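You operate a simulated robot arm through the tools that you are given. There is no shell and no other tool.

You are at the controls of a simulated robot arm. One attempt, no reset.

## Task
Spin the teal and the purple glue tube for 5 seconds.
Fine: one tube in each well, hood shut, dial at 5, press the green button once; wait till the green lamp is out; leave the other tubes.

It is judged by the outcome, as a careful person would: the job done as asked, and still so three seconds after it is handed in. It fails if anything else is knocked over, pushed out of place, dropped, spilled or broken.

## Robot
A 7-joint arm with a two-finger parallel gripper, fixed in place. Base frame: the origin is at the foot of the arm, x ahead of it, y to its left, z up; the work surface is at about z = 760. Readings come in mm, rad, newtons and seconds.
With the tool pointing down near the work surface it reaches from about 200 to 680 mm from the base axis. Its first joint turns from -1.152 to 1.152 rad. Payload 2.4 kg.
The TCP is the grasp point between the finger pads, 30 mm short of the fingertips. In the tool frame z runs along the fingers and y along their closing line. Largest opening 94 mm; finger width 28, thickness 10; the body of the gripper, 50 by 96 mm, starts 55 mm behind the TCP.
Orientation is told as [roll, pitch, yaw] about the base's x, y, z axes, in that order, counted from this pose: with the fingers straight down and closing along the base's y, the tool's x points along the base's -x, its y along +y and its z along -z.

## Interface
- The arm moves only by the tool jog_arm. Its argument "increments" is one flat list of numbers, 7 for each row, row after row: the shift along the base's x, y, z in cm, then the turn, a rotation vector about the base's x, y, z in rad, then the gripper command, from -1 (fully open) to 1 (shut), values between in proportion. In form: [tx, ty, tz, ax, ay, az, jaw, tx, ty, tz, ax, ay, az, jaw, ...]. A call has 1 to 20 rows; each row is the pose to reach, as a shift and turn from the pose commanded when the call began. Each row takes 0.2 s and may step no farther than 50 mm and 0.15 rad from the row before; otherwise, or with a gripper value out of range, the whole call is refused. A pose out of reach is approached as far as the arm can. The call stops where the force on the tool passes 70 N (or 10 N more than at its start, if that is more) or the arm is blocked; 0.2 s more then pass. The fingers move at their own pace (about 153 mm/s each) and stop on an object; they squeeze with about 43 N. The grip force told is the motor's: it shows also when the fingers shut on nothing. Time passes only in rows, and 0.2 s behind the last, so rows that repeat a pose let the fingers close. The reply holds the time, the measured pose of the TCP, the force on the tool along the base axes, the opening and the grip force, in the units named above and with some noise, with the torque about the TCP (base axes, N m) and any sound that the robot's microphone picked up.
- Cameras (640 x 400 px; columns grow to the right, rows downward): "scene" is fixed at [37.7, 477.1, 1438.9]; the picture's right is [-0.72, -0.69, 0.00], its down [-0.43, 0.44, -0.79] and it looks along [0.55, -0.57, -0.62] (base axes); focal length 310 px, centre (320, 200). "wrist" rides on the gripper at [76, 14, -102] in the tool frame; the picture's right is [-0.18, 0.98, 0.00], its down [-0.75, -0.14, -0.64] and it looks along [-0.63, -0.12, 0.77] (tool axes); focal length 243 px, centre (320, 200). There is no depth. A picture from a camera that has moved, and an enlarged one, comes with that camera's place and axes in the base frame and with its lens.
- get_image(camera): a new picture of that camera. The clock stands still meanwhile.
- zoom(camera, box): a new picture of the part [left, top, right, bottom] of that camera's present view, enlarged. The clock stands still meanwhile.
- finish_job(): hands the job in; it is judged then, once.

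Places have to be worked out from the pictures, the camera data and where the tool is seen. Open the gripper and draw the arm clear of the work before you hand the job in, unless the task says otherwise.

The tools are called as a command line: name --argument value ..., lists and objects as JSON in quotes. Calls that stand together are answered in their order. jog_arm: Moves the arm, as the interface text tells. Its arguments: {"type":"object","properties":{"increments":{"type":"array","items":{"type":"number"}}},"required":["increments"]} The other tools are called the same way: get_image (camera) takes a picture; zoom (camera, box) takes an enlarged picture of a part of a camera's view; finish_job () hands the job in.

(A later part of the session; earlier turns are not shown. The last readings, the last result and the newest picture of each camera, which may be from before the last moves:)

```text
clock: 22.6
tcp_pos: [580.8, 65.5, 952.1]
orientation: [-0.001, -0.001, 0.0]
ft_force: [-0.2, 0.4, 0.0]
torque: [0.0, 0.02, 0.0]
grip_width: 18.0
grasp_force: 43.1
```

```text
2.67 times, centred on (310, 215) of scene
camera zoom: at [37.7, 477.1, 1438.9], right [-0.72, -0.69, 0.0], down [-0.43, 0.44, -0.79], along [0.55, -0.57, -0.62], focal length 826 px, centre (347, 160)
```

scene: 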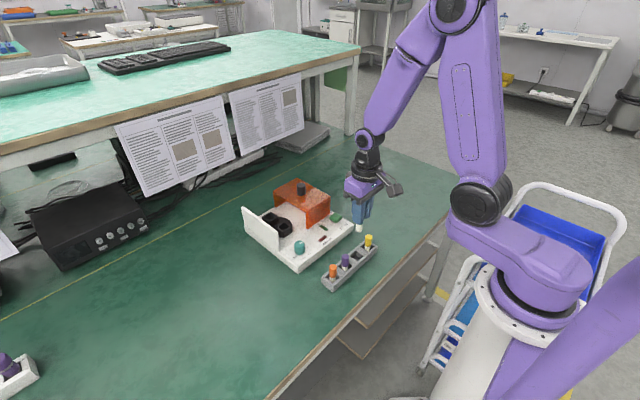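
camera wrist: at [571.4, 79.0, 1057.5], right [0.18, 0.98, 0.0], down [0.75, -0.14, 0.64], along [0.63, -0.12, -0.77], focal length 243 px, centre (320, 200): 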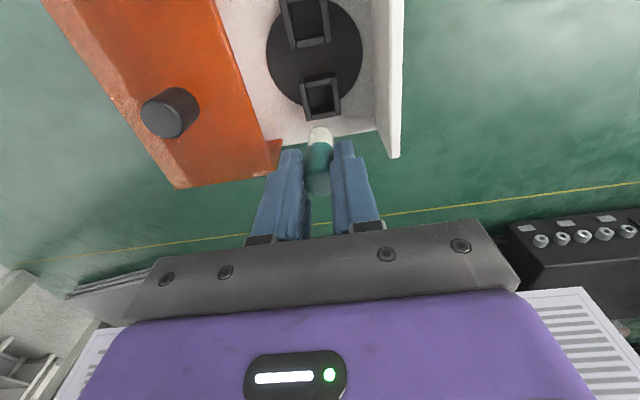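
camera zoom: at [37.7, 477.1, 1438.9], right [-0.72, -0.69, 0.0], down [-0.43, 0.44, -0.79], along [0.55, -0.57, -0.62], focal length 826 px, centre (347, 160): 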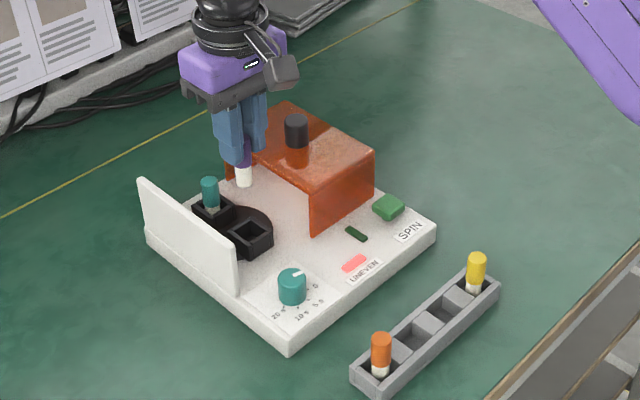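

The cup centre is at (582.8, 65.6) and the tube bottom at about (583.4, 65.8), so they're aligned. I'll lower to just above the rim and verify.

jog_arm --increments '[0, 0, -3, 0, 0, 0, 1, 0, 0, -5.8, 0, 0, 0, 1, 0, 0, -5.8, 0, 0, 0, 1]'

zoom --camera "wrist" --box '[240, 60, 400, 160]'

zoom --camera "scene" --box '[250, 180, 330, 250]'

```text
clock: 23.4
tcp_pos: [580.4, 66.9, 892.8]
orientation: [-0.001, 0.0, 0.001]
ft_force: [-0.9, -0.7, 0.2]
torque: [-0.03, 0.0, 0.02]
grip_width: 18.3
grasp_force: 42.5
```

```text
4.00 times, centred on (320, 110) of wrist
camera zoom: at [505.0, 81.7, 995.7], right [0.18, 0.98, 0.0], down [0.75, -0.14, 0.64], along [0.63, -0.12, -0.77], focal length 970 px, centre (320, 560)
```

zoom: 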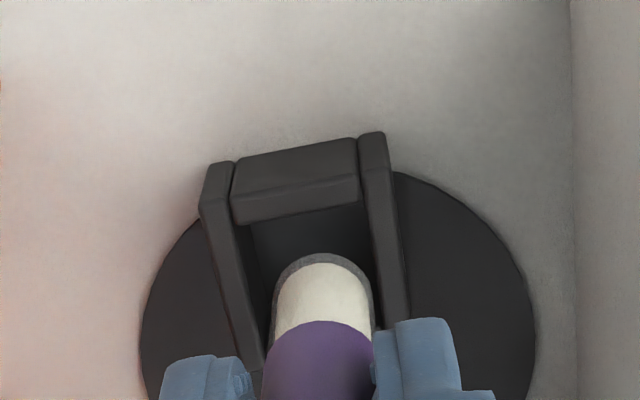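

```text
5.71 times, centred on (290, 215) of scene
camera zoom: at [37.7, 477.1, 1438.9], right [-0.72, -0.69, 0.0], down [-0.43, 0.44, -0.79], along [0.55, -0.57, -0.62], focal length 1770 px, centre (491, 114)
```

zoom: 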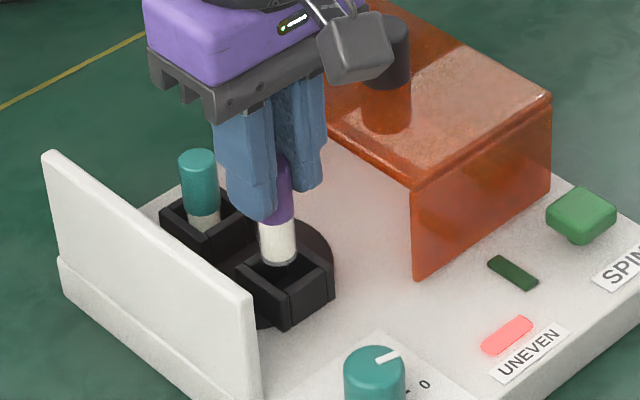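

The tube is about 2 mm to +y of the cup centre. I'll shift y -2 mm, then lower part-way in.

jog_arm --increments '[0, -0.2, 0, 0, 0, 0, 1, 0, -0.2, -0.7, 0, 0, 0, 1, 0, -0.2, -1.4, 0, 0, 0, 1, 0, -0.2, -2.0, 0, 0, 0, 1, 0, -0.2, -2.0, 0, 0, 0, 1]'

zoom --camera "wrist" --box '[240, 60, 400, 160]'

zoom --camera "scene" --box '[250, 180, 330, 250]'

```text
clock: 24.6
tcp_pos: [580.9, 64.3, 871.5]
orientation: [0.0, 0.001, 0.0]
ft_force: [0.3, -0.6, -0.3]
torque: [0.01, 0.01, -0.04]
grip_width: 18.3
grasp_force: 43.6
```

```text
4.00 times, centred on (320, 110) of wrist
camera zoom: at [505.4, 78.2, 974.7], right [0.18, 0.98, 0.0], down [0.75, -0.14, 0.64], along [0.63, -0.12, -0.77], focal length 970 px, centre (320, 560)
```

zoom: 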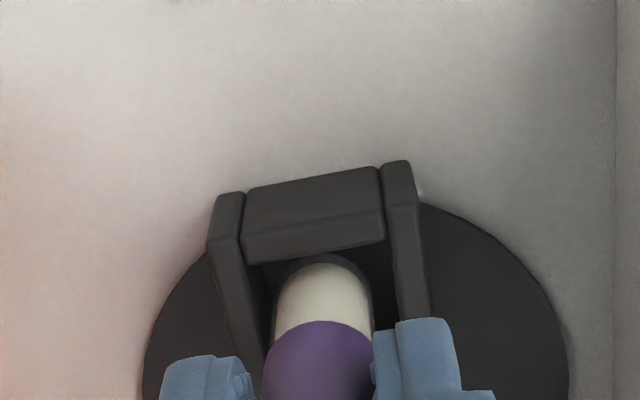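

```text
5.71 times, centred on (290, 215) of scene
camera zoom: at [37.7, 477.1, 1438.9], right [-0.72, -0.69, 0.0], down [-0.43, 0.44, -0.79], along [0.55, -0.57, -0.62], focal length 1770 px, centre (491, 114)
```

zoom: 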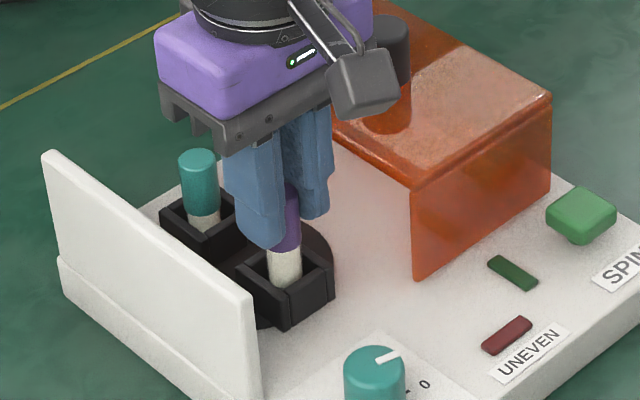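

The UNEVEN lamp went out with the purple tube in the second cup. I'll centre +0.8 mm in y and keep lowering; I expect the floor near TCP z 860.

jog_arm --increments '[0, 0.08, 0, 0, 0, 0, 1, 0, 0.08, -0.3, 0, 0, 0, 1, 0, 0.08, -0.6, 0, 0, 0, 1, 0, 0.08, -0.9, 0, 0, 0, 1, 0, 0.08, -0.9, 0, 0, 0, 1]'

```text
clock: 25.8
tcp_pos: [581.2, 65.7, 863.5]
orientation: [0.0, 0.0, -0.001]
ft_force: [-0.9, -0.4, -0.8]
torque: [-0.01, 0.0, -0.01]
grip_width: 18.2
grasp_force: 42.8
```

No contact yet. I'll continue with 1.5 mm steps.

jog_arm --increments '[0, 0, -0.15, 0, 0, 0, 1, 0, 0, -0.3, 0, 0, 0, 1, 0, 0, -0.3, 0, 0, 0, 1]'

```text
clock: 26.6
tcp_pos: [581.0, 65.2, 859.3]
orientation: [0.001, 0.001, 0.0]
ft_force: [-0.2, 0.1, 0.0]
torque: [0.03, 0.01, 0.03]
grip_width: 18.1
grasp_force: 43.0
```

Still free, so another 1.5 mm.

jog_arm --increments '[0, 0, -0.15, 0, 0, 0, 1, 0, 0, -0.15, 0, 0, 0, 1]'

zoom --camera "scene" --box '[250, 180, 330, 250]'

```text
clock: 27.2
tcp_pos: [581.8, 65.6, 858.9]
orientation: [0.0, 0.0, 0.0]
ft_force: [-4.5, -1.7, 14.5]
torque: [-0.08, 0.23, 0.01]
grip_width: 18.3
grasp_force: 43.1
```

```text
5.71 times, centred on (290, 215) of scene
camera zoom: at [37.3, 477.1, 1439.0], right [-0.72, -0.69, 0.0], down [-0.43, 0.44, -0.79], along [0.55, -0.57, -0.62], focal length 1770 px, centre (491, 114)
```

zoom: 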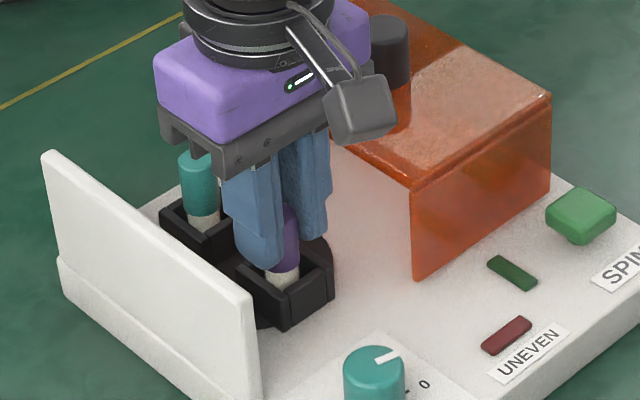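

The purple tube has reached the floor (14.5 N). I'll relax 1.2 mm, open to 42 mm, and rise straight up.

jog_arm --increments '[0, 0, 0.12, 0, 0, 0, 1, 0, 0, 0.12, 0, 0, 0, 1, 0, 0, 0.12, 0, 0, 0, 0.55, 0, 0, 0.12, 0, 0, 0, 0.3, 0, 0, 0.12, 0, 0, 0, 0.1, 0, 0, 0.12, 0, 0, 0, 0.1]'

zoom --camera "wrist" --box '[240, 60, 400, 220]'

zoom --camera "scene" --box '[250, 180, 330, 250]'

```text
clock: 28.6
tcp_pos: [581.2, 65.9, 859.0]
orientation: [-0.001, 0.001, 0.001]
ft_force: [-0.2, 1.2, -0.2]
torque: [0.01, 0.02, -0.02]
grip_width: 42.2
grasp_force: 0.2
```

```text
2.50 times, centred on (320, 140) of wrist
camera zoom: at [505.0, 80.1, 961.5], right [0.18, 0.98, 0.0], down [0.75, -0.14, 0.64], along [0.63, -0.12, -0.77], focal length 606 px, centre (320, 350)
```

zoom: 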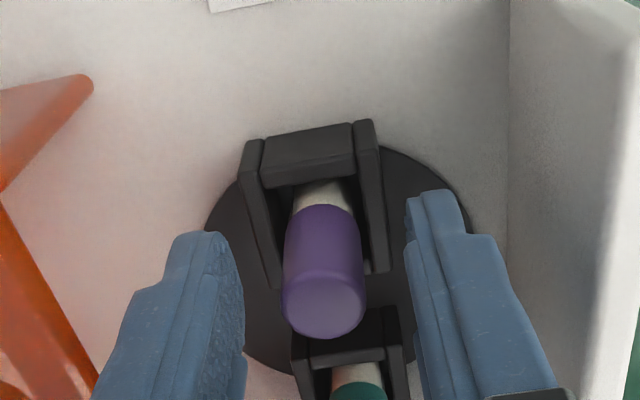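

```text
5.71 times, centred on (290, 215) of scene
camera zoom: at [37.7, 477.1, 1438.9], right [-0.72, -0.69, 0.0], down [-0.43, 0.44, -0.79], along [0.55, -0.57, -0.62], focal length 1770 px, centre (491, 114)
```

zoom: 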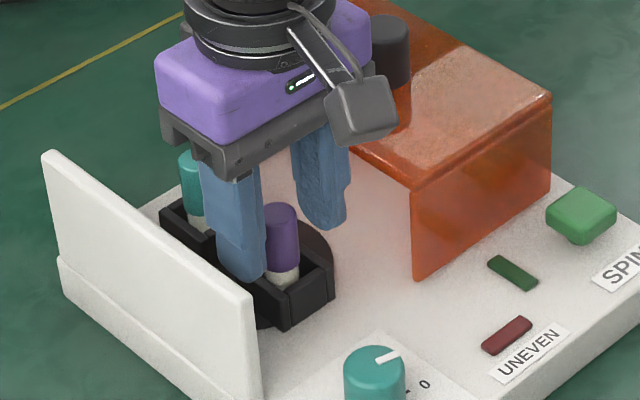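

Both tubes stand upright in their cups. Next is the dial: I'll rise and hover over the knob at about (496, 86).

jog_arm --increments '[0, 0, 3, 0, 0, 0, 0.1, 0, 0, 7, 0, 0, 0, 0.1, 0, 0, 9, 0, 0, 0, 0.1, -4, 1, 9, 0, 0, 0, 0, -8.4, 2, 8, 0, 0, 0, 0, -8.5, 2, 6, 0, 0, 0, 0, -8.5, 2, 6, 0, 0, 0, 0]'

zoom --camera "wrist" --box '[220, 60, 420, 220]'

zoom --camera "scene" --box '[240, 150, 350, 280]'

```text
clock: 30.2
tcp_pos: [494.6, 86.5, 919.6]
orientation: [0.001, 0.0, 0.001]
ft_force: [-0.1, 0.0, -0.5]
torque: [0.01, -0.01, 0.03]
grip_width: 46.9
grasp_force: 0.0
```

```text
2.50 times, centred on (320, 140) of wrist
camera zoom: at [419.6, 101.6, 1023.5], right [0.18, 0.98, 0.0], down [0.75, -0.14, 0.64], along [0.63, -0.12, -0.77], focal length 606 px, centre (320, 350)
```

zoom: 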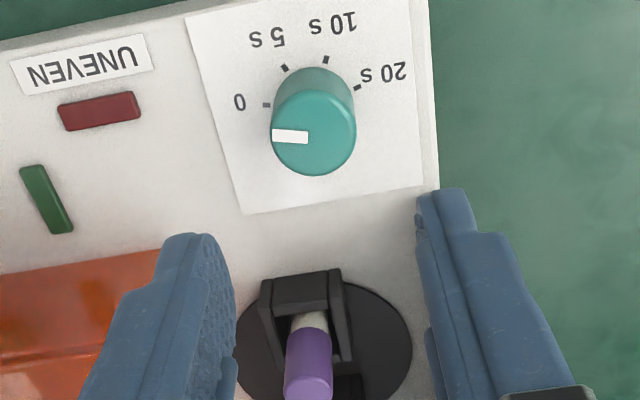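

```text
3.08 times, centred on (295, 215) of scene
camera zoom: at [37.7, 477.1, 1438.9], right [-0.72, -0.69, 0.0], down [-0.43, 0.44, -0.79], along [0.55, -0.57, -0.62], focal length 953 px, centre (397, 154)
```

zoom: 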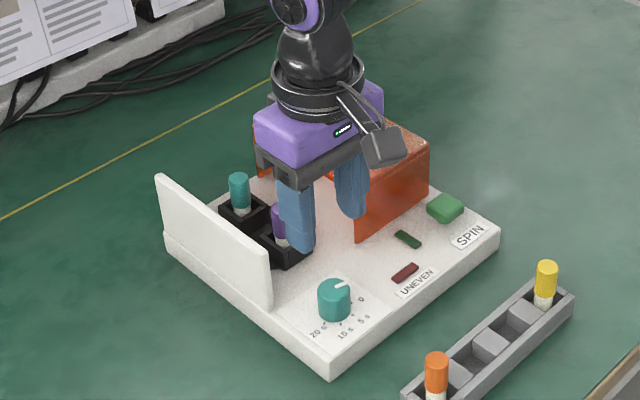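

The knob axis is at about (495.2, 85.7). I'll lower to about z 860 with a small y correction and check once more.

jog_arm --increments '[0, -0.1, -3, 0, 0, 0, 0, 0, -0.1, -6, 0, 0, 0, 0, 0, -0.1, -6, 0, 0, 0, 0]'

zoom --camera "wrist" --box '[220, 60, 420, 220]'

```text
clock: 31.0
tcp_pos: [495.2, 85.5, 859.3]
orientation: [0.0, 0.001, -0.001]
ft_force: [0.0, -0.4, -0.4]
torque: [-0.02, -0.01, 0.0]
grip_width: 47.1
grasp_force: 0.0
```

```text
2.50 times, centred on (320, 140) of wrist
camera zoom: at [419.5, 99.0, 962.1], right [0.18, 0.98, 0.0], down [0.75, -0.14, 0.64], along [0.63, -0.12, -0.77], focal length 606 px, centre (320, 350)
```

zoom: 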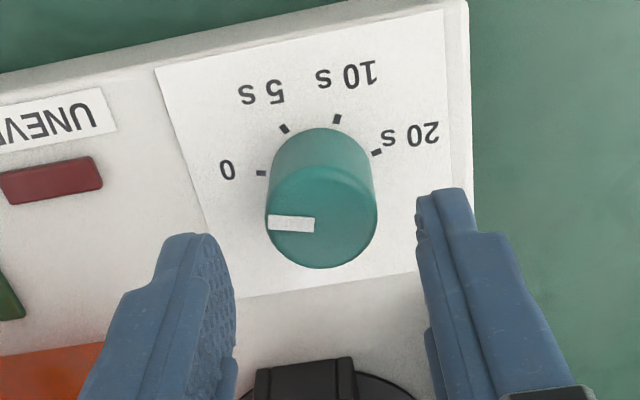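

Alignment is within 1 mm. I'll take a close-up of the pointer to confirm its starting angle before gripping.

zoom --camera "wrist" --box '[280, 75, 370, 170]'

zoom --camera "scene" --box '[280, 230, 320, 262]'

```text
4.21 times, centred on (325, 122) of wrist
camera zoom: at [419.5, 99.0, 962.1], right [0.18, 0.98, 0.0], down [0.75, -0.14, 0.64], along [0.63, -0.12, -0.77], focal length 1022 px, centre (299, 526)
```

zoom: 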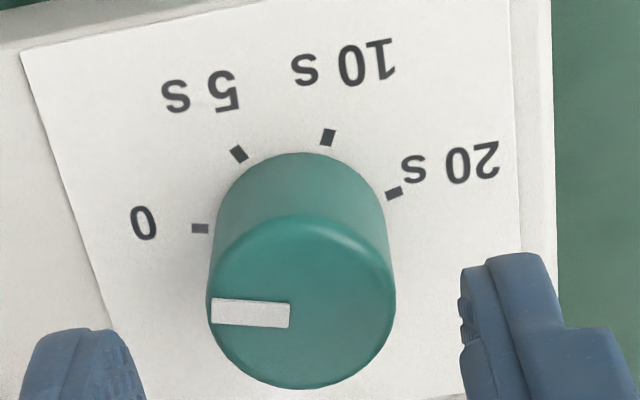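

```text
12.50 times, centred on (300, 246) of scene
camera zoom: at [37.7, 477.1, 1438.9], right [-0.72, -0.69, 0.0], down [-0.43, 0.44, -0.79], along [0.55, -0.57, -0.62], focal length 3872 px, centre (570, -375)
```

zoom: 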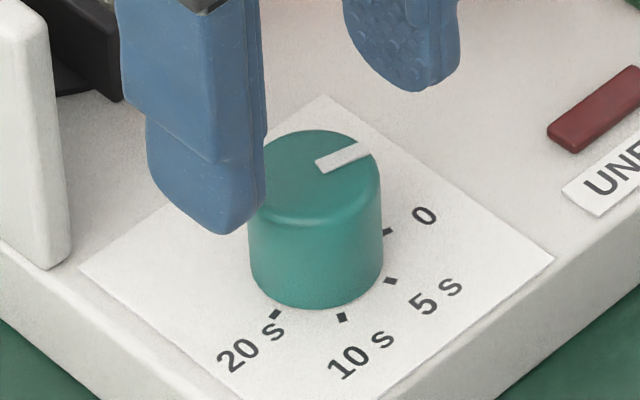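

The pointer is right at 0. I'll lower so the tips sit about 7 mm above the panel (TCP about 823) and close on the knob.

jog_arm --increments '[0, 0, -1.8, 0, 0, 0, 0, 0, 0, -3.5, 0, 0, 0, 0, 0, 0, -3.5, 0, 0, 0, 0]'

zoom --camera "wrist" --box '[220, 60, 420, 220]'

zoom --camera "scene" --box '[250, 190, 340, 270]'

```text
clock: 31.8
tcp_pos: [495.7, 84.9, 825.5]
orientation: [0.001, 0.001, 0.001]
ft_force: [0.1, -0.4, -0.2]
torque: [0.01, 0.03, -0.01]
grip_width: 47.3
grasp_force: 0.0
```

```text
2.50 times, centred on (320, 140) of wrist
camera zoom: at [419.7, 99.0, 927.5], right [0.18, 0.98, 0.0], down [0.75, -0.14, 0.64], along [0.63, -0.12, -0.77], focal length 606 px, centre (320, 350)
```

zoom: 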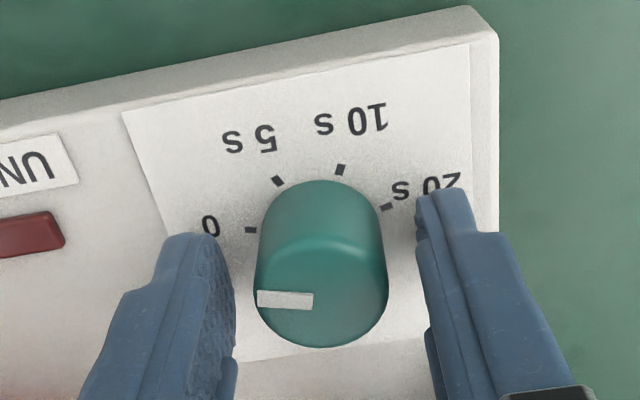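

```text
5.00 times, centred on (295, 230) of scene
camera zoom: at [37.7, 477.1, 1438.9], right [-0.72, -0.69, 0.0], down [-0.43, 0.44, -0.79], along [0.55, -0.57, -0.62], focal length 1549 px, centre (445, 50)
```

zoom: 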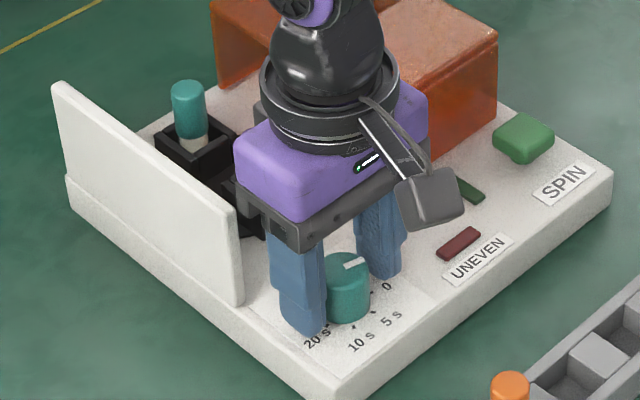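

The knob is centred between the fingers. Closing.

jog_arm --increments '[0, 0, 0, 0, 0, 0, 1, 0, 0, 0, 0, 0, 0, 1, 0, 0, 0, 0, 0, 0, 1]'

zoom --camera "wrist" --box '[220, 60, 420, 220]'

```text
clock: 32.6
tcp_pos: [496.6, 85.5, 824.8]
orientation: [-0.003, -0.001, 0.001]
ft_force: [0.8, 5.5, -5.6]
torque: [-0.55, -0.44, 0.0]
grip_width: 29.7
grasp_force: 45.0
```

```text
2.50 times, centred on (320, 140) of wrist
camera zoom: at [419.7, 99.4, 927.5], right [0.18, 0.98, 0.0], down [0.75, -0.14, 0.64], along [0.63, -0.12, -0.77], focal length 606 px, centre (320, 350)
```

zoom: 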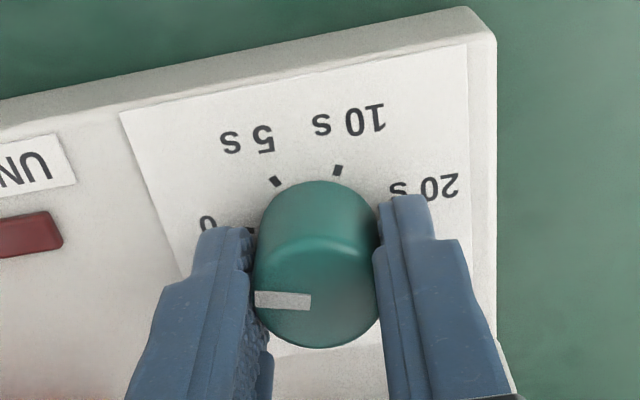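

Knob held at 29.7 mm. I'll turn the first -0.42 rad (clockwise from above) and check the pointer follows towards 5.

jog_arm --increments '[0, 0, 0, 0, 0, -0.14, 1, 0, 0, 0, 0, 0, -0.28, 1, 0, 0, 0, 0, 0, -0.42, 1, 0, 0, 0, 0, 0, -0.42, 1]'

zoom --camera "wrist" --box '[220, 60, 420, 220]'

zoom --camera "scene" --box '[260, 200, 340, 270]'

```text
clock: 33.6
tcp_pos: [495.4, 84.6, 824.4]
orientation: [0.0, 0.004, -0.421]
ft_force: [-7.6, 2.5, 11.9]
torque: [0.47, -0.16, 0.0]
grip_width: 29.9
grasp_force: 45.1
```

```text
2.50 times, centred on (320, 140) of wrist
camera zoom: at [432.3, 128.9, 927.6], right [0.57, 0.82, 0.0], down [0.63, -0.44, 0.64], along [0.53, -0.37, -0.77], focal length 606 px, centre (320, 350)
```

zoom: 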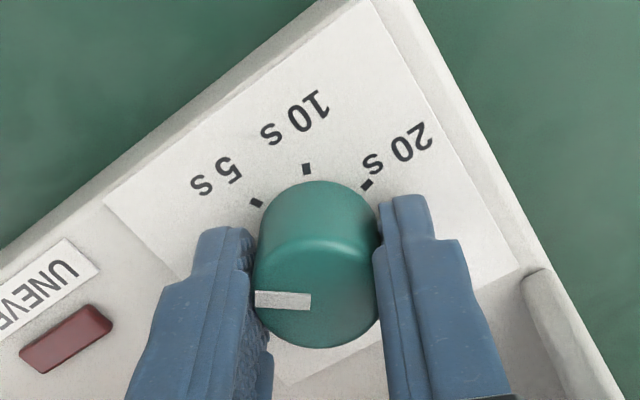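

```text
5.71 times, centred on (300, 235) of scene
camera zoom: at [37.3, 477.1, 1438.9], right [-0.72, -0.69, 0.0], down [-0.43, 0.44, -0.79], along [0.55, -0.57, -0.62], focal length 1770 px, centre (434, 0)
```

zoom: 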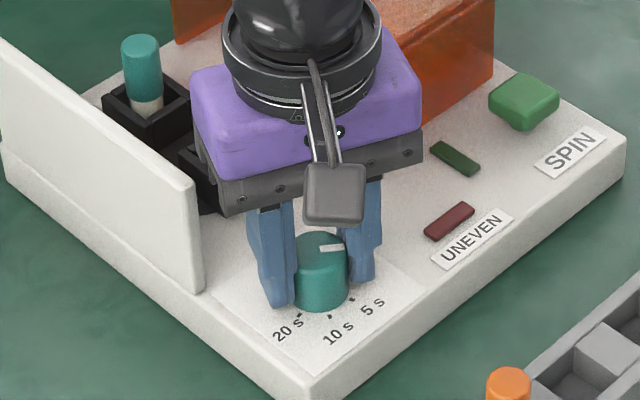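

The pointer follows the gripper exactly. I'll turn the remaining -0.45 rad to reach the 5 mark.

jog_arm --increments '[0, 0, 0, 0, 0, -0.12, 1, 0, 0, 0, 0, 0, -0.24, 1, 0, 0, 0, 0, 0, -0.36, 1, 0, 0, 0, 0, 0, -0.45, 1, 0, 0, 0, 0, 0, -0.45, 1]'

zoom --camera "wrist" --box '[260, 80, 380, 200]'

zoom --camera "scene" --box '[275, 225, 325, 265]'

```text
clock: 34.8
tcp_pos: [495.2, 85.3, 824.7]
orientation: [-0.003, 0.001, -0.872]
ft_force: [-18.9, -0.4, 8.2]
torque: [-0.23, -0.88, 0.02]
grip_width: 29.7
grasp_force: 45.2
```

```text
3.33 times, centred on (320, 140) of wrist
camera zoom: at [457.8, 151.7, 927.6], right [0.87, 0.49, 0.0], down [0.38, -0.67, 0.64], along [0.31, -0.56, -0.77], focal length 809 px, centre (320, 400)
```

zoom: 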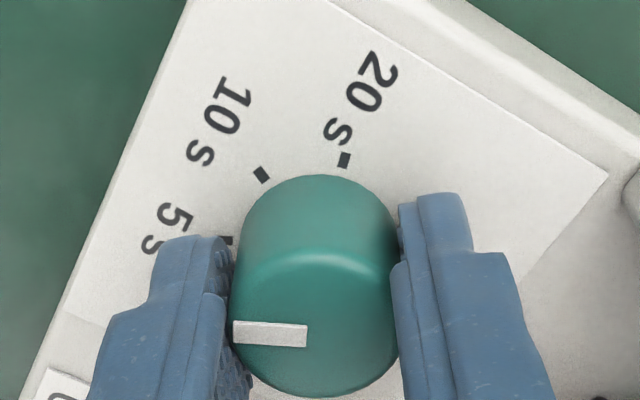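

```text
10.00 times, centred on (300, 245) of scene
camera zoom: at [37.1, 477.1, 1439.0], right [-0.72, -0.69, 0.0], down [-0.43, 0.44, -0.79], along [0.55, -0.57, -0.61], focal length 3098 px, centre (520, -250)
```

zoom: 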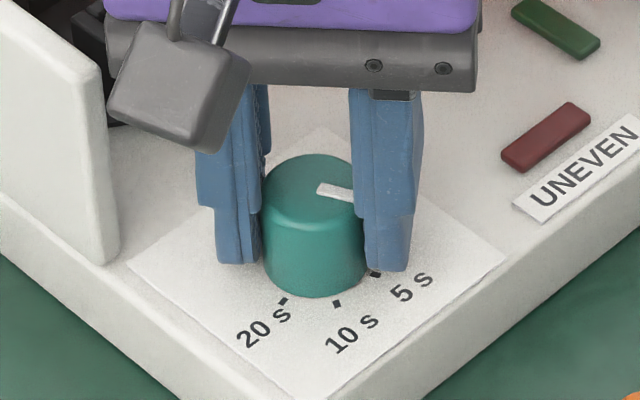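

The pointer has turned with the knob and looks close to 5. I'll open and lift slightly to read it unobstructed.

jog_arm --increments '[0, 0, 0, 0, 0, 0, 0.2, 0, 0, 0, 0, 0, 0, 0, 0, 0, 0, 0, 0, 0, 0, 0, 0, 3, 0, 0, 0, 0, 0, 0, 7, 0, 0, 0, 0, 0, 0, 10, 0, 0, 0, 0, 0, 0, 10, 0, 0, 0, 0]'

zoom --camera "scene" --box '[280, 230, 320, 262]'

get_image --camera "wrist"

zoom --camera "wrist" --box '[285, 70, 355, 130]'

```text
clock: 36.4
tcp_pos: [495.0, 83.4, 927.8]
orientation: [-0.001, -0.001, -0.869]
ft_force: [-0.1, -1.4, -0.1]
torque: [0.05, 0.0, 0.0]
grip_width: 46.8
grasp_force: 0.0
```

```text
12.50 times, centred on (300, 246) of scene
camera zoom: at [37.7, 477.1, 1438.9], right [-0.72, -0.69, 0.0], down [-0.43, 0.44, -0.79], along [0.55, -0.57, -0.62], focal length 3872 px, centre (570, -375)
```

zoom: 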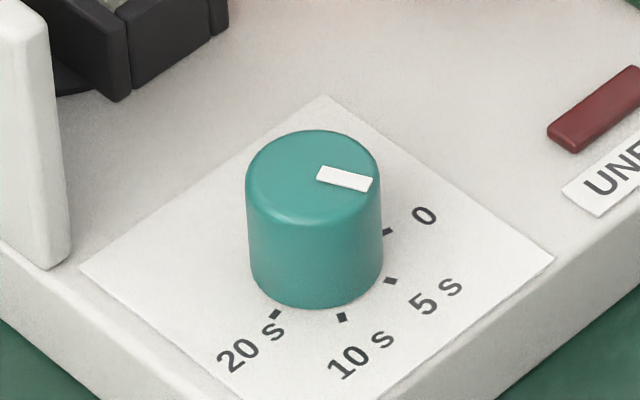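

```text
taken
camera wrist: at [457.8, 150.1, 1029.8], right [0.87, 0.49, 0.0], down [0.38, -0.67, 0.64], along [0.32, -0.56, -0.77], focal length 243 px, centre (320, 200)
```

wrist: 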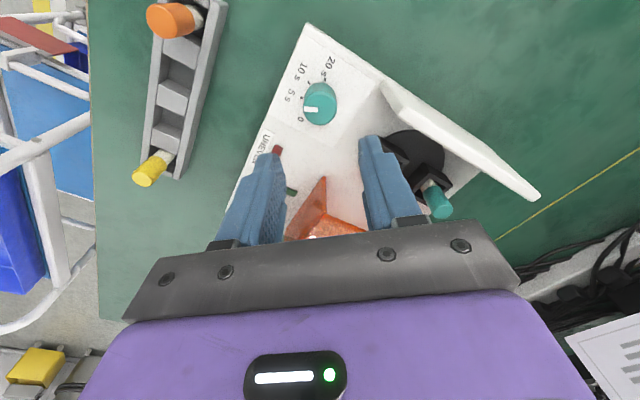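

```text
6.67 times, centred on (320, 100) of wrist
camera zoom: at [457.8, 150.1, 1029.8], right [0.87, 0.49, 0.0], down [0.38, -0.67, 0.64], along [0.32, -0.56, -0.77], focal length 1618 px, centre (320, 867)
```

zoom: 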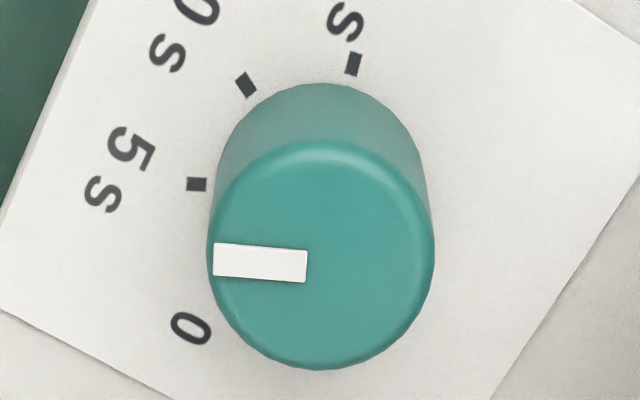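

The pointer direction (about -154°) matches the 5 mark (about -155°), so the dial is at 5. I'll turn the gripper back and move high over the hood's black knob, near (625, -50).

jog_arm --increments '[1, -1, 2, 0, 0, 0.145, 0, 3.5, -3, 3, 0, 0, 0.29, 0, 6, -5.5, 3, 0, 0, 0.435, 0, 8.5, -8.5, 3, 0, 0, 0.58, 0, 11, -11, 3, 0, 0, 0.725, 0, 13, -13.3, 3, 0, 0, 0.869, 0, 13, -13.3, 3, 0, 0, 0.869, 0, 13, -13.3, 3, 0, 0, 0.869, 0]'

get_image --camera "wrist"

zoom --camera "wrist" --box '[220, 40, 460, 220]'

zoom --camera "scene" --box '[230, 140, 370, 270]'

```text
clock: 38.2
tcp_pos: [626.5, -48.2, 955.6]
orientation: [0.0, -0.001, 0.001]
ft_force: [0.3, -0.9, -0.6]
torque: [0.0, -0.01, 0.0]
grip_width: 47.2
grasp_force: 0.0
```

```text
taken
camera wrist: at [550.9, -33.1, 1058.0], right [0.18, 0.98, 0.0], down [0.75, -0.14, 0.64], along [0.63, -0.12, -0.77], focal length 243 px, centre (320, 200)
```

wrist: 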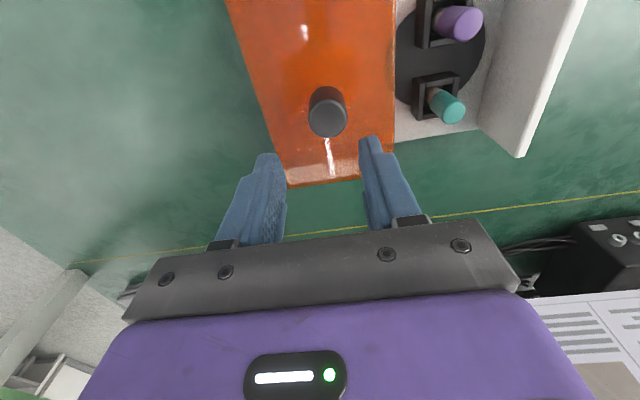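

```text
2.22 times, centred on (340, 130) of wrist
camera zoom: at [550.9, -33.1, 1058.0], right [0.18, 0.98, 0.0], down [0.75, -0.14, 0.64], along [0.63, -0.12, -0.77], focal length 539 px, centre (276, 356)
```

zoom: 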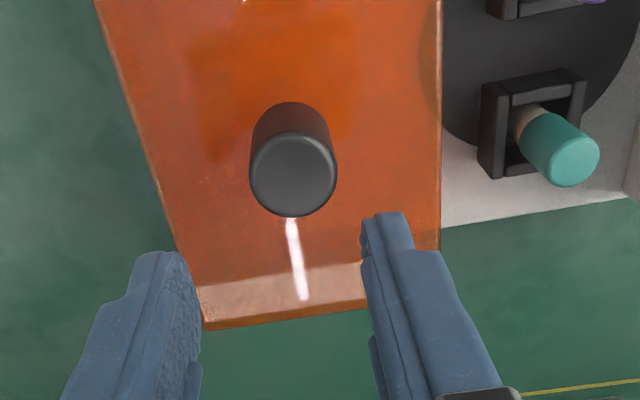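

```text
3.08 times, centred on (300, 205) of scene
camera zoom: at [37.7, 477.1, 1438.9], right [-0.72, -0.69, 0.0], down [-0.43, 0.44, -0.79], along [0.55, -0.57, -0.62], focal length 953 px, centre (382, 185)
```

zoom: 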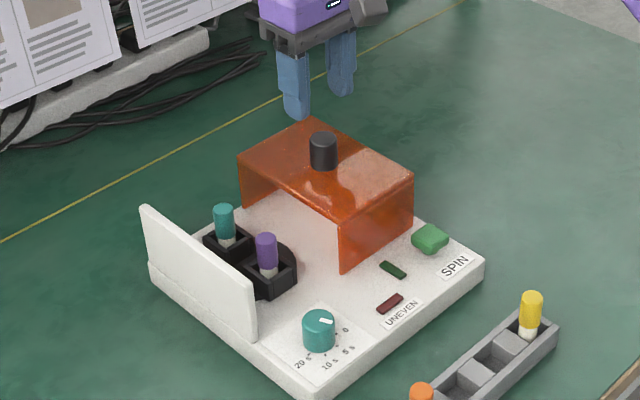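

Triangulating the hood knob gives about (616, -40), with its top at z ≈ 891 and the hood top at ≈ 859. That clears the caps (about 846). I'll shift over the knob and lower to about z 930 to verify.

jog_arm --increments '[-0.6, 0.4, 0, 0, 0, 0, 0, -1.07, 0.75, -1, 0, 0, 0, 0, -1.07, 0.75, -2.5, 0, 0, 0, 0, -1.07, 0.75, -2.5, 0, 0, 0, 0]'

zoom --camera "wrist" --box '[220, 60, 420, 220]'

zoom --camera "scene" --box '[250, 150, 350, 240]'

```text
clock: 39.2
tcp_pos: [616.5, -40.8, 930.6]
orientation: [0.002, -0.001, 0.001]
ft_force: [0.3, -0.3, 0.6]
torque: [0.04, 0.01, -0.02]
grip_width: 47.1
grasp_force: 0.1
```

```text
2.50 times, centred on (320, 140) of wrist
camera zoom: at [539.7, -26.4, 1031.9], right [0.18, 0.98, 0.0], down [0.75, -0.14, 0.64], along [0.63, -0.12, -0.77], focal length 606 px, centre (320, 350)
```

zoom: 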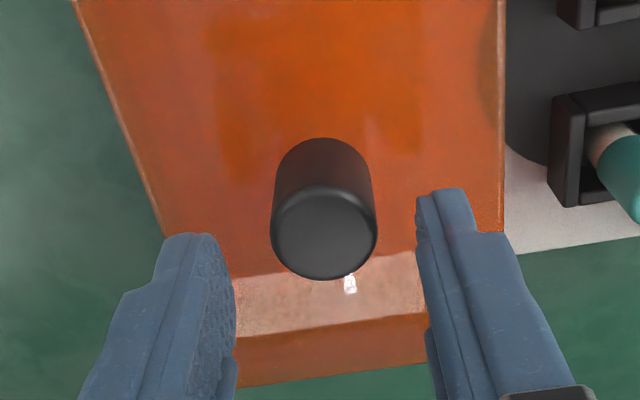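

```text
4.44 times, centred on (300, 195) of scene
camera zoom: at [37.7, 477.1, 1438.9], right [-0.72, -0.69, 0.0], down [-0.43, 0.44, -0.79], along [0.55, -0.57, -0.62], focal length 1377 px, centre (409, 222)
```

zoom: 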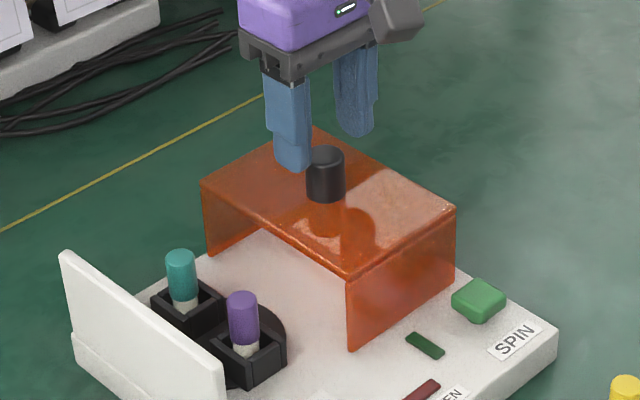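

Aligned within about 1 mm. I'll lower to about z 898, with the tips about 8 mm above the hood surface, and close on the knob.

jog_arm --increments '[0, 0.1, -1.6, 0, 0, 0, 0, 0, 0.1, -3.2, 0, 0, 0, 0, 0, 0.1, -3.2, 0, 0, 0, 0, 0, 0.1, -3.2, 0, 0, 0, 1, 0, 0.1, -3.2, 0, 0, 0, 1, 0, 0.1, -3.2, 0, 0, 0, 1]'

zoom --camera "wrist" --box '[220, 60, 420, 220]'

zoom --camera "scene" --box '[250, 150, 350, 240]'

```text
clock: 40.6
tcp_pos: [616.3, -39.6, 898.7]
orientation: [0.0, 0.0, -0.002]
ft_force: [0.5, 1.9, -2.8]
torque: [0.32, 0.0, 0.08]
grip_width: 27.4
grasp_force: 45.3
```

```text
2.50 times, centred on (320, 140) of wrist
camera zoom: at [540.3, -25.5, 1000.7], right [0.18, 0.98, 0.0], down [0.75, -0.14, 0.64], along [0.63, -0.12, -0.77], focal length 606 px, centre (320, 350)
```

zoom: 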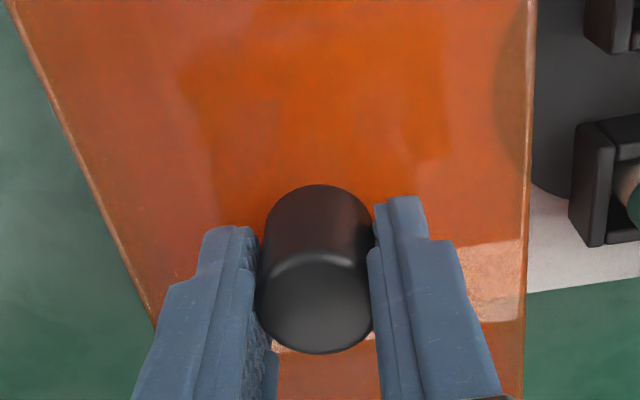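

```text
4.44 times, centred on (300, 195) of scene
camera zoom: at [37.7, 477.2, 1438.9], right [-0.72, -0.69, 0.0], down [-0.43, 0.44, -0.79], along [0.55, -0.57, -0.62], focal length 1377 px, centre (409, 222)
```

zoom: 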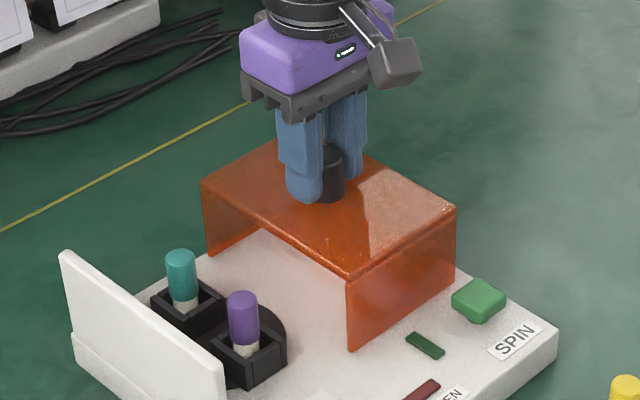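

The hood knob is held at 27.4 mm. I'll slide it +y by 20 mm first and watch the forces.

jog_arm --increments '[0, 0.5, 0, 0, 0, 0, 1, 0, 1, 0, 0, 0, 0, 1, 0, 1.5, 0, 0, 0, 0, 1, 0, 2, 0, 0, 0, 0, 1, 0, 2, 0, 0, 0, 0, 1]'

zoom --camera "scene" --box '[240, 150, 350, 260]'

```text
clock: 41.8
tcp_pos: [616.8, -19.5, 896.8]
orientation: [0.0, -0.001, 0.0]
ft_force: [1.1, -0.3, 10.1]
torque: [0.45, -0.15, -0.19]
grip_width: 27.2
grasp_force: 44.9
```

```text
3.64 times, centred on (295, 205) of scene
camera zoom: at [37.5, 477.1, 1438.9], right [-0.72, -0.69, 0.0], down [-0.43, 0.44, -0.79], along [0.55, -0.57, -0.62], focal length 1126 px, centre (411, 182)
```

zoom: 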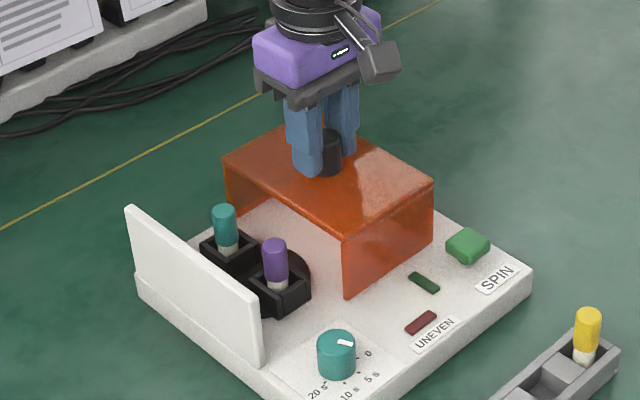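

The hood slides freely with the knob. I'll slide another 20 mm and check its edge against the tube caps.

jog_arm --increments '[0, 0.5, 0, 0, 0, 0, 1, 0, 1, 0, 0, 0, 0, 1, 0, 1.5, 0, 0, 0, 0, 1, 0, 2, 0, 0, 0, 0, 1, 0, 2, 0, 0, 0, 0, 1]'

zoom --camera "scene" --box '[240, 160, 330, 250]'

get_image --camera "wrist"

```text
clock: 43.0
tcp_pos: [615.4, 0.4, 897.4]
orientation: [-0.001, 0.0, -0.001]
ft_force: [-5.3, -0.2, 27.3]
torque: [0.64, 0.02, -0.12]
grip_width: 27.5
grasp_force: 44.8
```

```text
4.44 times, centred on (285, 205) of scene
camera zoom: at [37.0, 477.1, 1439.0], right [-0.72, -0.69, 0.0], down [-0.43, 0.44, -0.79], along [0.55, -0.57, -0.61], focal length 1377 px, centre (476, 178)
```

zoom: 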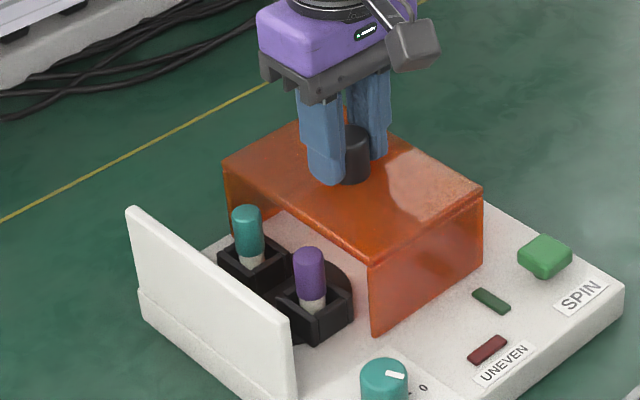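

```text
taken
camera wrist: at [540.2, 14.2, 1000.6], right [0.18, 0.98, 0.0], down [0.75, -0.14, 0.64], along [0.63, -0.12, -0.77], focal length 243 px, centre (320, 200)
```

wrist: 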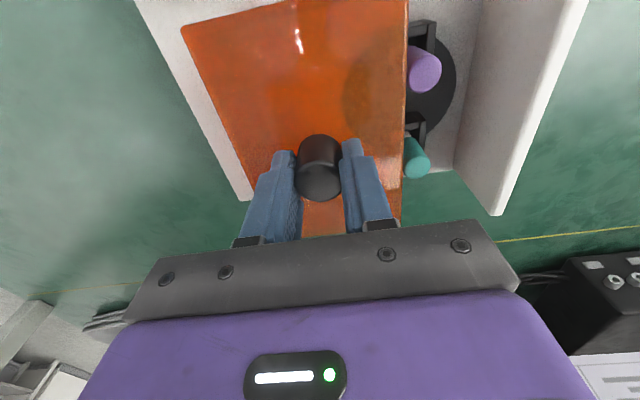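

The fingers are pressing down about 27 N on the hood. I'll raise the command 2 mm to relieve it and keep sliding; the edge passes above the caps with clearance.

jog_arm --increments '[0, 0, 0.1, 0, 0, 0, 1, 0, 0.4, 0.2, 0, 0, 0, 1, 0, 0.8, 0.2, 0, 0, 0, 1, 0, 1.2, 0.2, 0, 0, 0, 1, 0, 1.6, 0.2, 0, 0, 0, 1, 0, 1.6, 0.2, 0, 0, 0, 1]'

zoom --camera "scene" --box '[240, 160, 330, 250]'

```text
clock: 44.4
tcp_pos: [617.2, 16.7, 898.3]
orientation: [0.0, 0.002, 0.0]
ft_force: [2.1, -0.2, -12.4]
torque: [0.6, -1.35, 0.02]
grip_width: 27.7
grasp_force: 44.6
```

```text
4.44 times, centred on (285, 205) of scene
camera zoom: at [38.0, 477.1, 1438.9], right [-0.72, -0.69, 0.0], down [-0.43, 0.44, -0.79], along [0.55, -0.57, -0.62], focal length 1377 px, centre (476, 178)
```

zoom: 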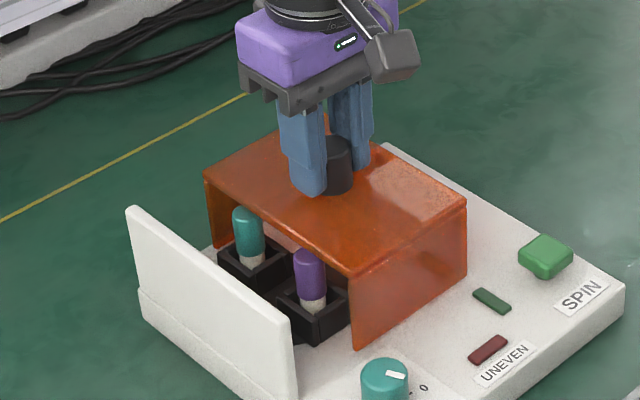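

The edge is now over the caps without touching. I'll ease z by -1 mm and continue sliding.

jog_arm --increments '[0, 0.4, -0.1, 0, 0, 0, 1, 0, 0.8, -0.1, 0, 0, 0, 1, 0, 1.2, -0.1, 0, 0, 0, 1, 0, 1.6, -0.1, 0, 0, 0, 1, 0, 2, -0.1, 0, 0, 0, 1, 0, 2, -0.1, 0, 0, 0, 1]'

zoom --camera "scene" --box '[240, 160, 330, 250]'

```text
clock: 45.8
tcp_pos: [615.9, 36.0, 897.5]
orientation: [0.0, 0.001, -0.001]
ft_force: [-10.4, -0.1, -0.6]
torque: [0.58, -0.48, -0.1]
grip_width: 27.3
grasp_force: 45.2
```

```text
4.44 times, centred on (285, 205) of scene
camera zoom: at [37.4, 477.1, 1438.9], right [-0.72, -0.69, 0.0], down [-0.43, 0.44, -0.79], along [0.55, -0.57, -0.62], focal length 1377 px, centre (476, 178)
```

zoom: 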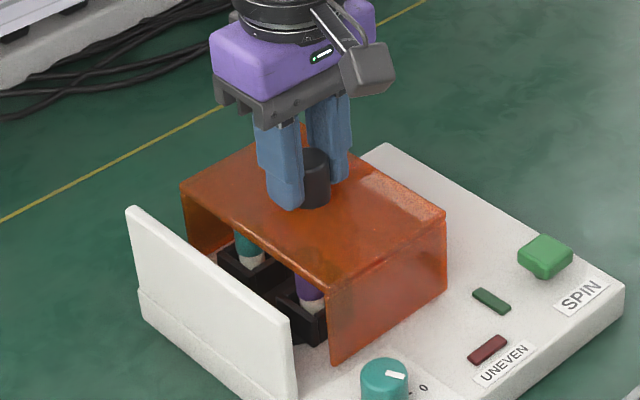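

Forces stay low with about 30 mm left to the wall. I'll slide another 20 mm.

jog_arm --increments '[-0.05, 0.4, 0, 0, 0, 0, 1, -0.05, 0.8, 0, 0, 0, 0, 1, -0.05, 1.2, 0, 0, 0, 0, 1, -0.05, 1.6, 0, 0, 0, 0, 1, -0.05, 2, 0, 0, 0, 0, 1, -0.05, 2, 0, 0, 0, 0, 1]'

zoom --camera "scene" --box '[240, 160, 330, 250]'

```text
clock: 47.2
tcp_pos: [616.2, 55.6, 897.7]
orientation: [-0.001, -0.003, 0.0]
ft_force: [16.9, 2.2, -27.4]
torque: [-0.53, -0.25, -0.1]
grip_width: 27.6
grasp_force: 45.4
```

```text
4.44 times, centred on (285, 205) of scene
camera zoom: at [38.7, 477.2, 1438.9], right [-0.72, -0.69, 0.0], down [-0.43, 0.44, -0.79], along [0.54, -0.57, -0.62], focal length 1377 px, centre (476, 178)
```

zoom: 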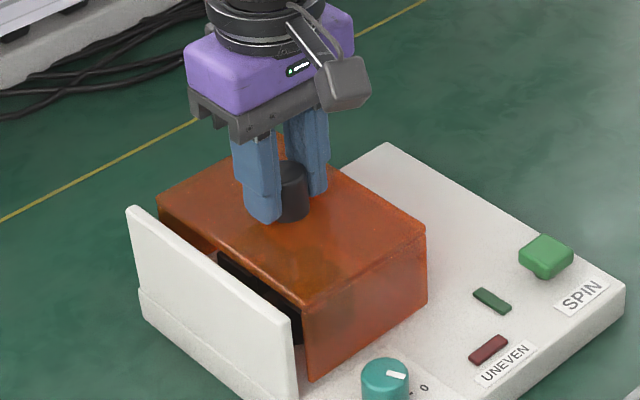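

There's a 10–12 mm gap left to the end wall. I'll ease the vertical pull (z -2 mm) and advance in small steps, watching the y-force for the stop.

jog_arm --increments '[0.08, 0, -0.2, 0, 0, 0, 1, 0.08, 0.3, -0.2, 0, 0, 0, 1, 0.08, 0.6, -0.2, 0, 0, 0, 1, 0.08, 0.6, -0.2, 0, 0, 0, 1]'

zoom --camera "scene" --box '[240, 170, 320, 250]'

```text
clock: 48.2
tcp_pos: [615.5, 62.5, 897.2]
orientation: [0.001, 0.001, 0.002]
ft_force: [-3.7, 0.5, 8.5]
torque: [0.26, 0.17, 0.04]
grip_width: 27.3
grasp_force: 45.3
```

```text
5.00 times, centred on (280, 210) of scene
camera zoom: at [37.4, 477.2, 1438.9], right [-0.72, -0.69, 0.0], down [-0.43, 0.44, -0.79], along [0.55, -0.57, -0.62], focal length 1549 px, centre (520, 150)
```

zoom: 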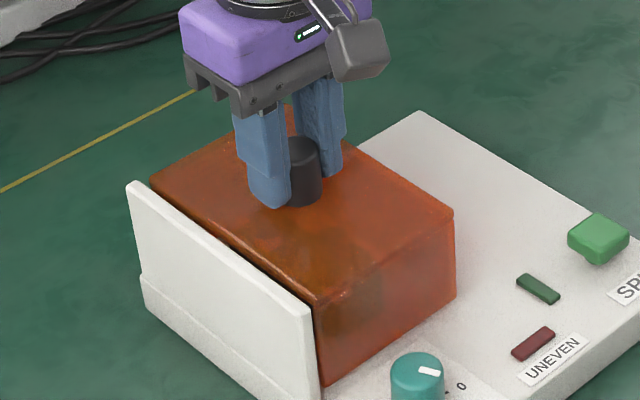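

A gap of only a few mm remains. I'll advance in 2 mm steps up to 6 mm until it meets the stop.

jog_arm --increments '[0, 0.2, 0, 0, 0, 0, 1, 0, 0.4, 0, 0, 0, 0, 1, 0, 0.4, 0, 0, 0, 0, 1]'

zoom --camera "scene" --box '[240, 170, 320, 250]'

```text
clock: 49.0
tcp_pos: [615.7, 65.1, 898.7]
orientation: [0.0, 0.001, -0.002]
ft_force: [-15.5, -5.2, 27.3]
torque: [0.53, 0.48, -0.03]
grip_width: 27.5
grasp_force: 44.8
```

```text
5.00 times, centred on (280, 210) of scene
camera zoom: at [36.7, 476.9, 1439.0], right [-0.72, -0.69, 0.0], down [-0.42, 0.44, -0.79], along [0.55, -0.57, -0.61], focal length 1549 px, centre (520, 150)
```

zoom: 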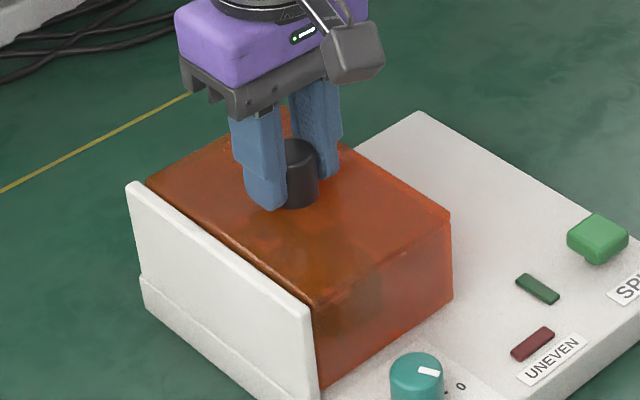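

The y-force has reached -5 N and the hood moved only 2.6 of 4 mm, so the stop may be near. I'll relieve z by +1.5 mm and push another 2 mm to confirm.

jog_arm --increments '[-0.05, 0, 0.15, 0, 0, 0, 1, -0.05, 0.2, 0.15, 0, 0, 0, 1, -0.05, 0.2, 0.15, 0, 0, 0, 1]'

zoom --camera "scene" --box '[240, 170, 320, 250]'

```text
clock: 49.8
tcp_pos: [615.5, 66.1, 898.3]
orientation: [-0.001, -0.004, -0.005]
ft_force: [2.1, -12.4, 6.9]
torque: [0.41, -0.06, 0.13]
grip_width: 27.6
grasp_force: 45.1
```

```text
5.00 times, centred on (280, 210) of scene
camera zoom: at [37.6, 476.8, 1439.1], right [-0.72, -0.69, 0.0], down [-0.43, 0.44, -0.79], along [0.55, -0.57, -0.62], focal length 1549 px, centre (520, 150)
```

zoom: 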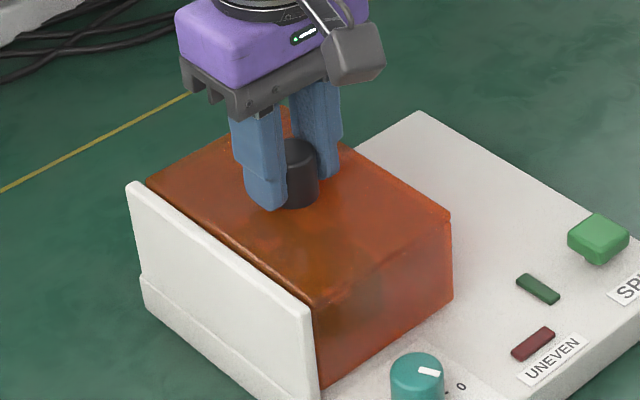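

The hood didn't move and Fy rose to -12 N, so it looks like the end stop. One more small push will confirm it before I release.

jog_arm --increments '[0, 0.15, 0, 0, 0, 0, 1, 0, 0.15, 0, 0, 0, 0, 1]'

get_image --camera "wrist"

zoom --camera "scene" --box '[245, 195, 305, 255]'

```text
clock: 50.4
tcp_pos: [615.2, 66.2, 898.5]
orientation: [0.0, -0.002, -0.002]
ft_force: [4.9, -20.6, 1.4]
torque: [0.29, -1.33, 0.09]
grip_width: 27.5
grasp_force: 44.9
```

```text
taken
camera wrist: at [540.0, 80.4, 1000.5], right [0.19, 0.98, 0.0], down [0.75, -0.14, 0.64], along [0.63, -0.12, -0.77], focal length 243 px, centre (320, 200)
```

wrist: 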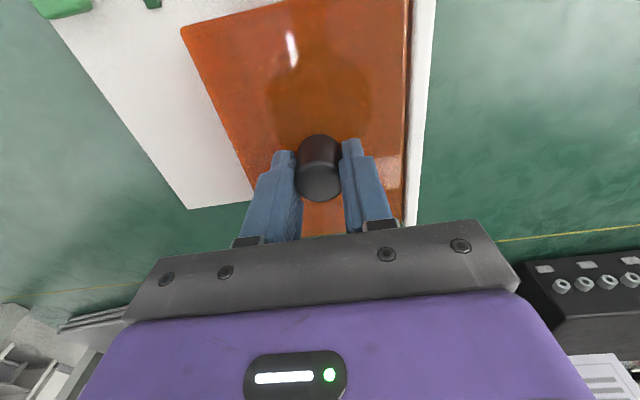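

```text
6.67 times, centred on (275, 225) of scene
camera zoom: at [37.8, 476.6, 1439.1], right [-0.72, -0.69, 0.0], down [-0.43, 0.44, -0.79], along [0.55, -0.57, -0.62], focal length 2065 px, centre (620, 33)
```

zoom: 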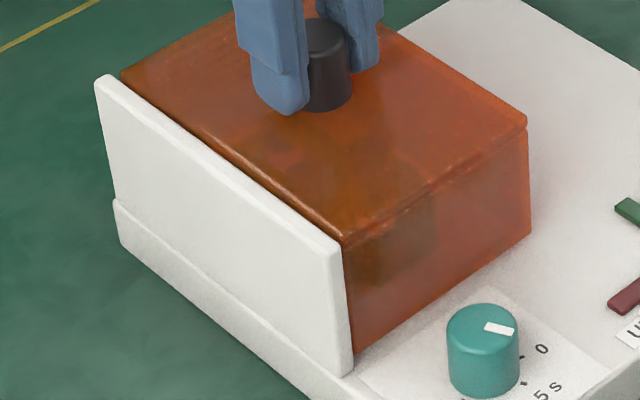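

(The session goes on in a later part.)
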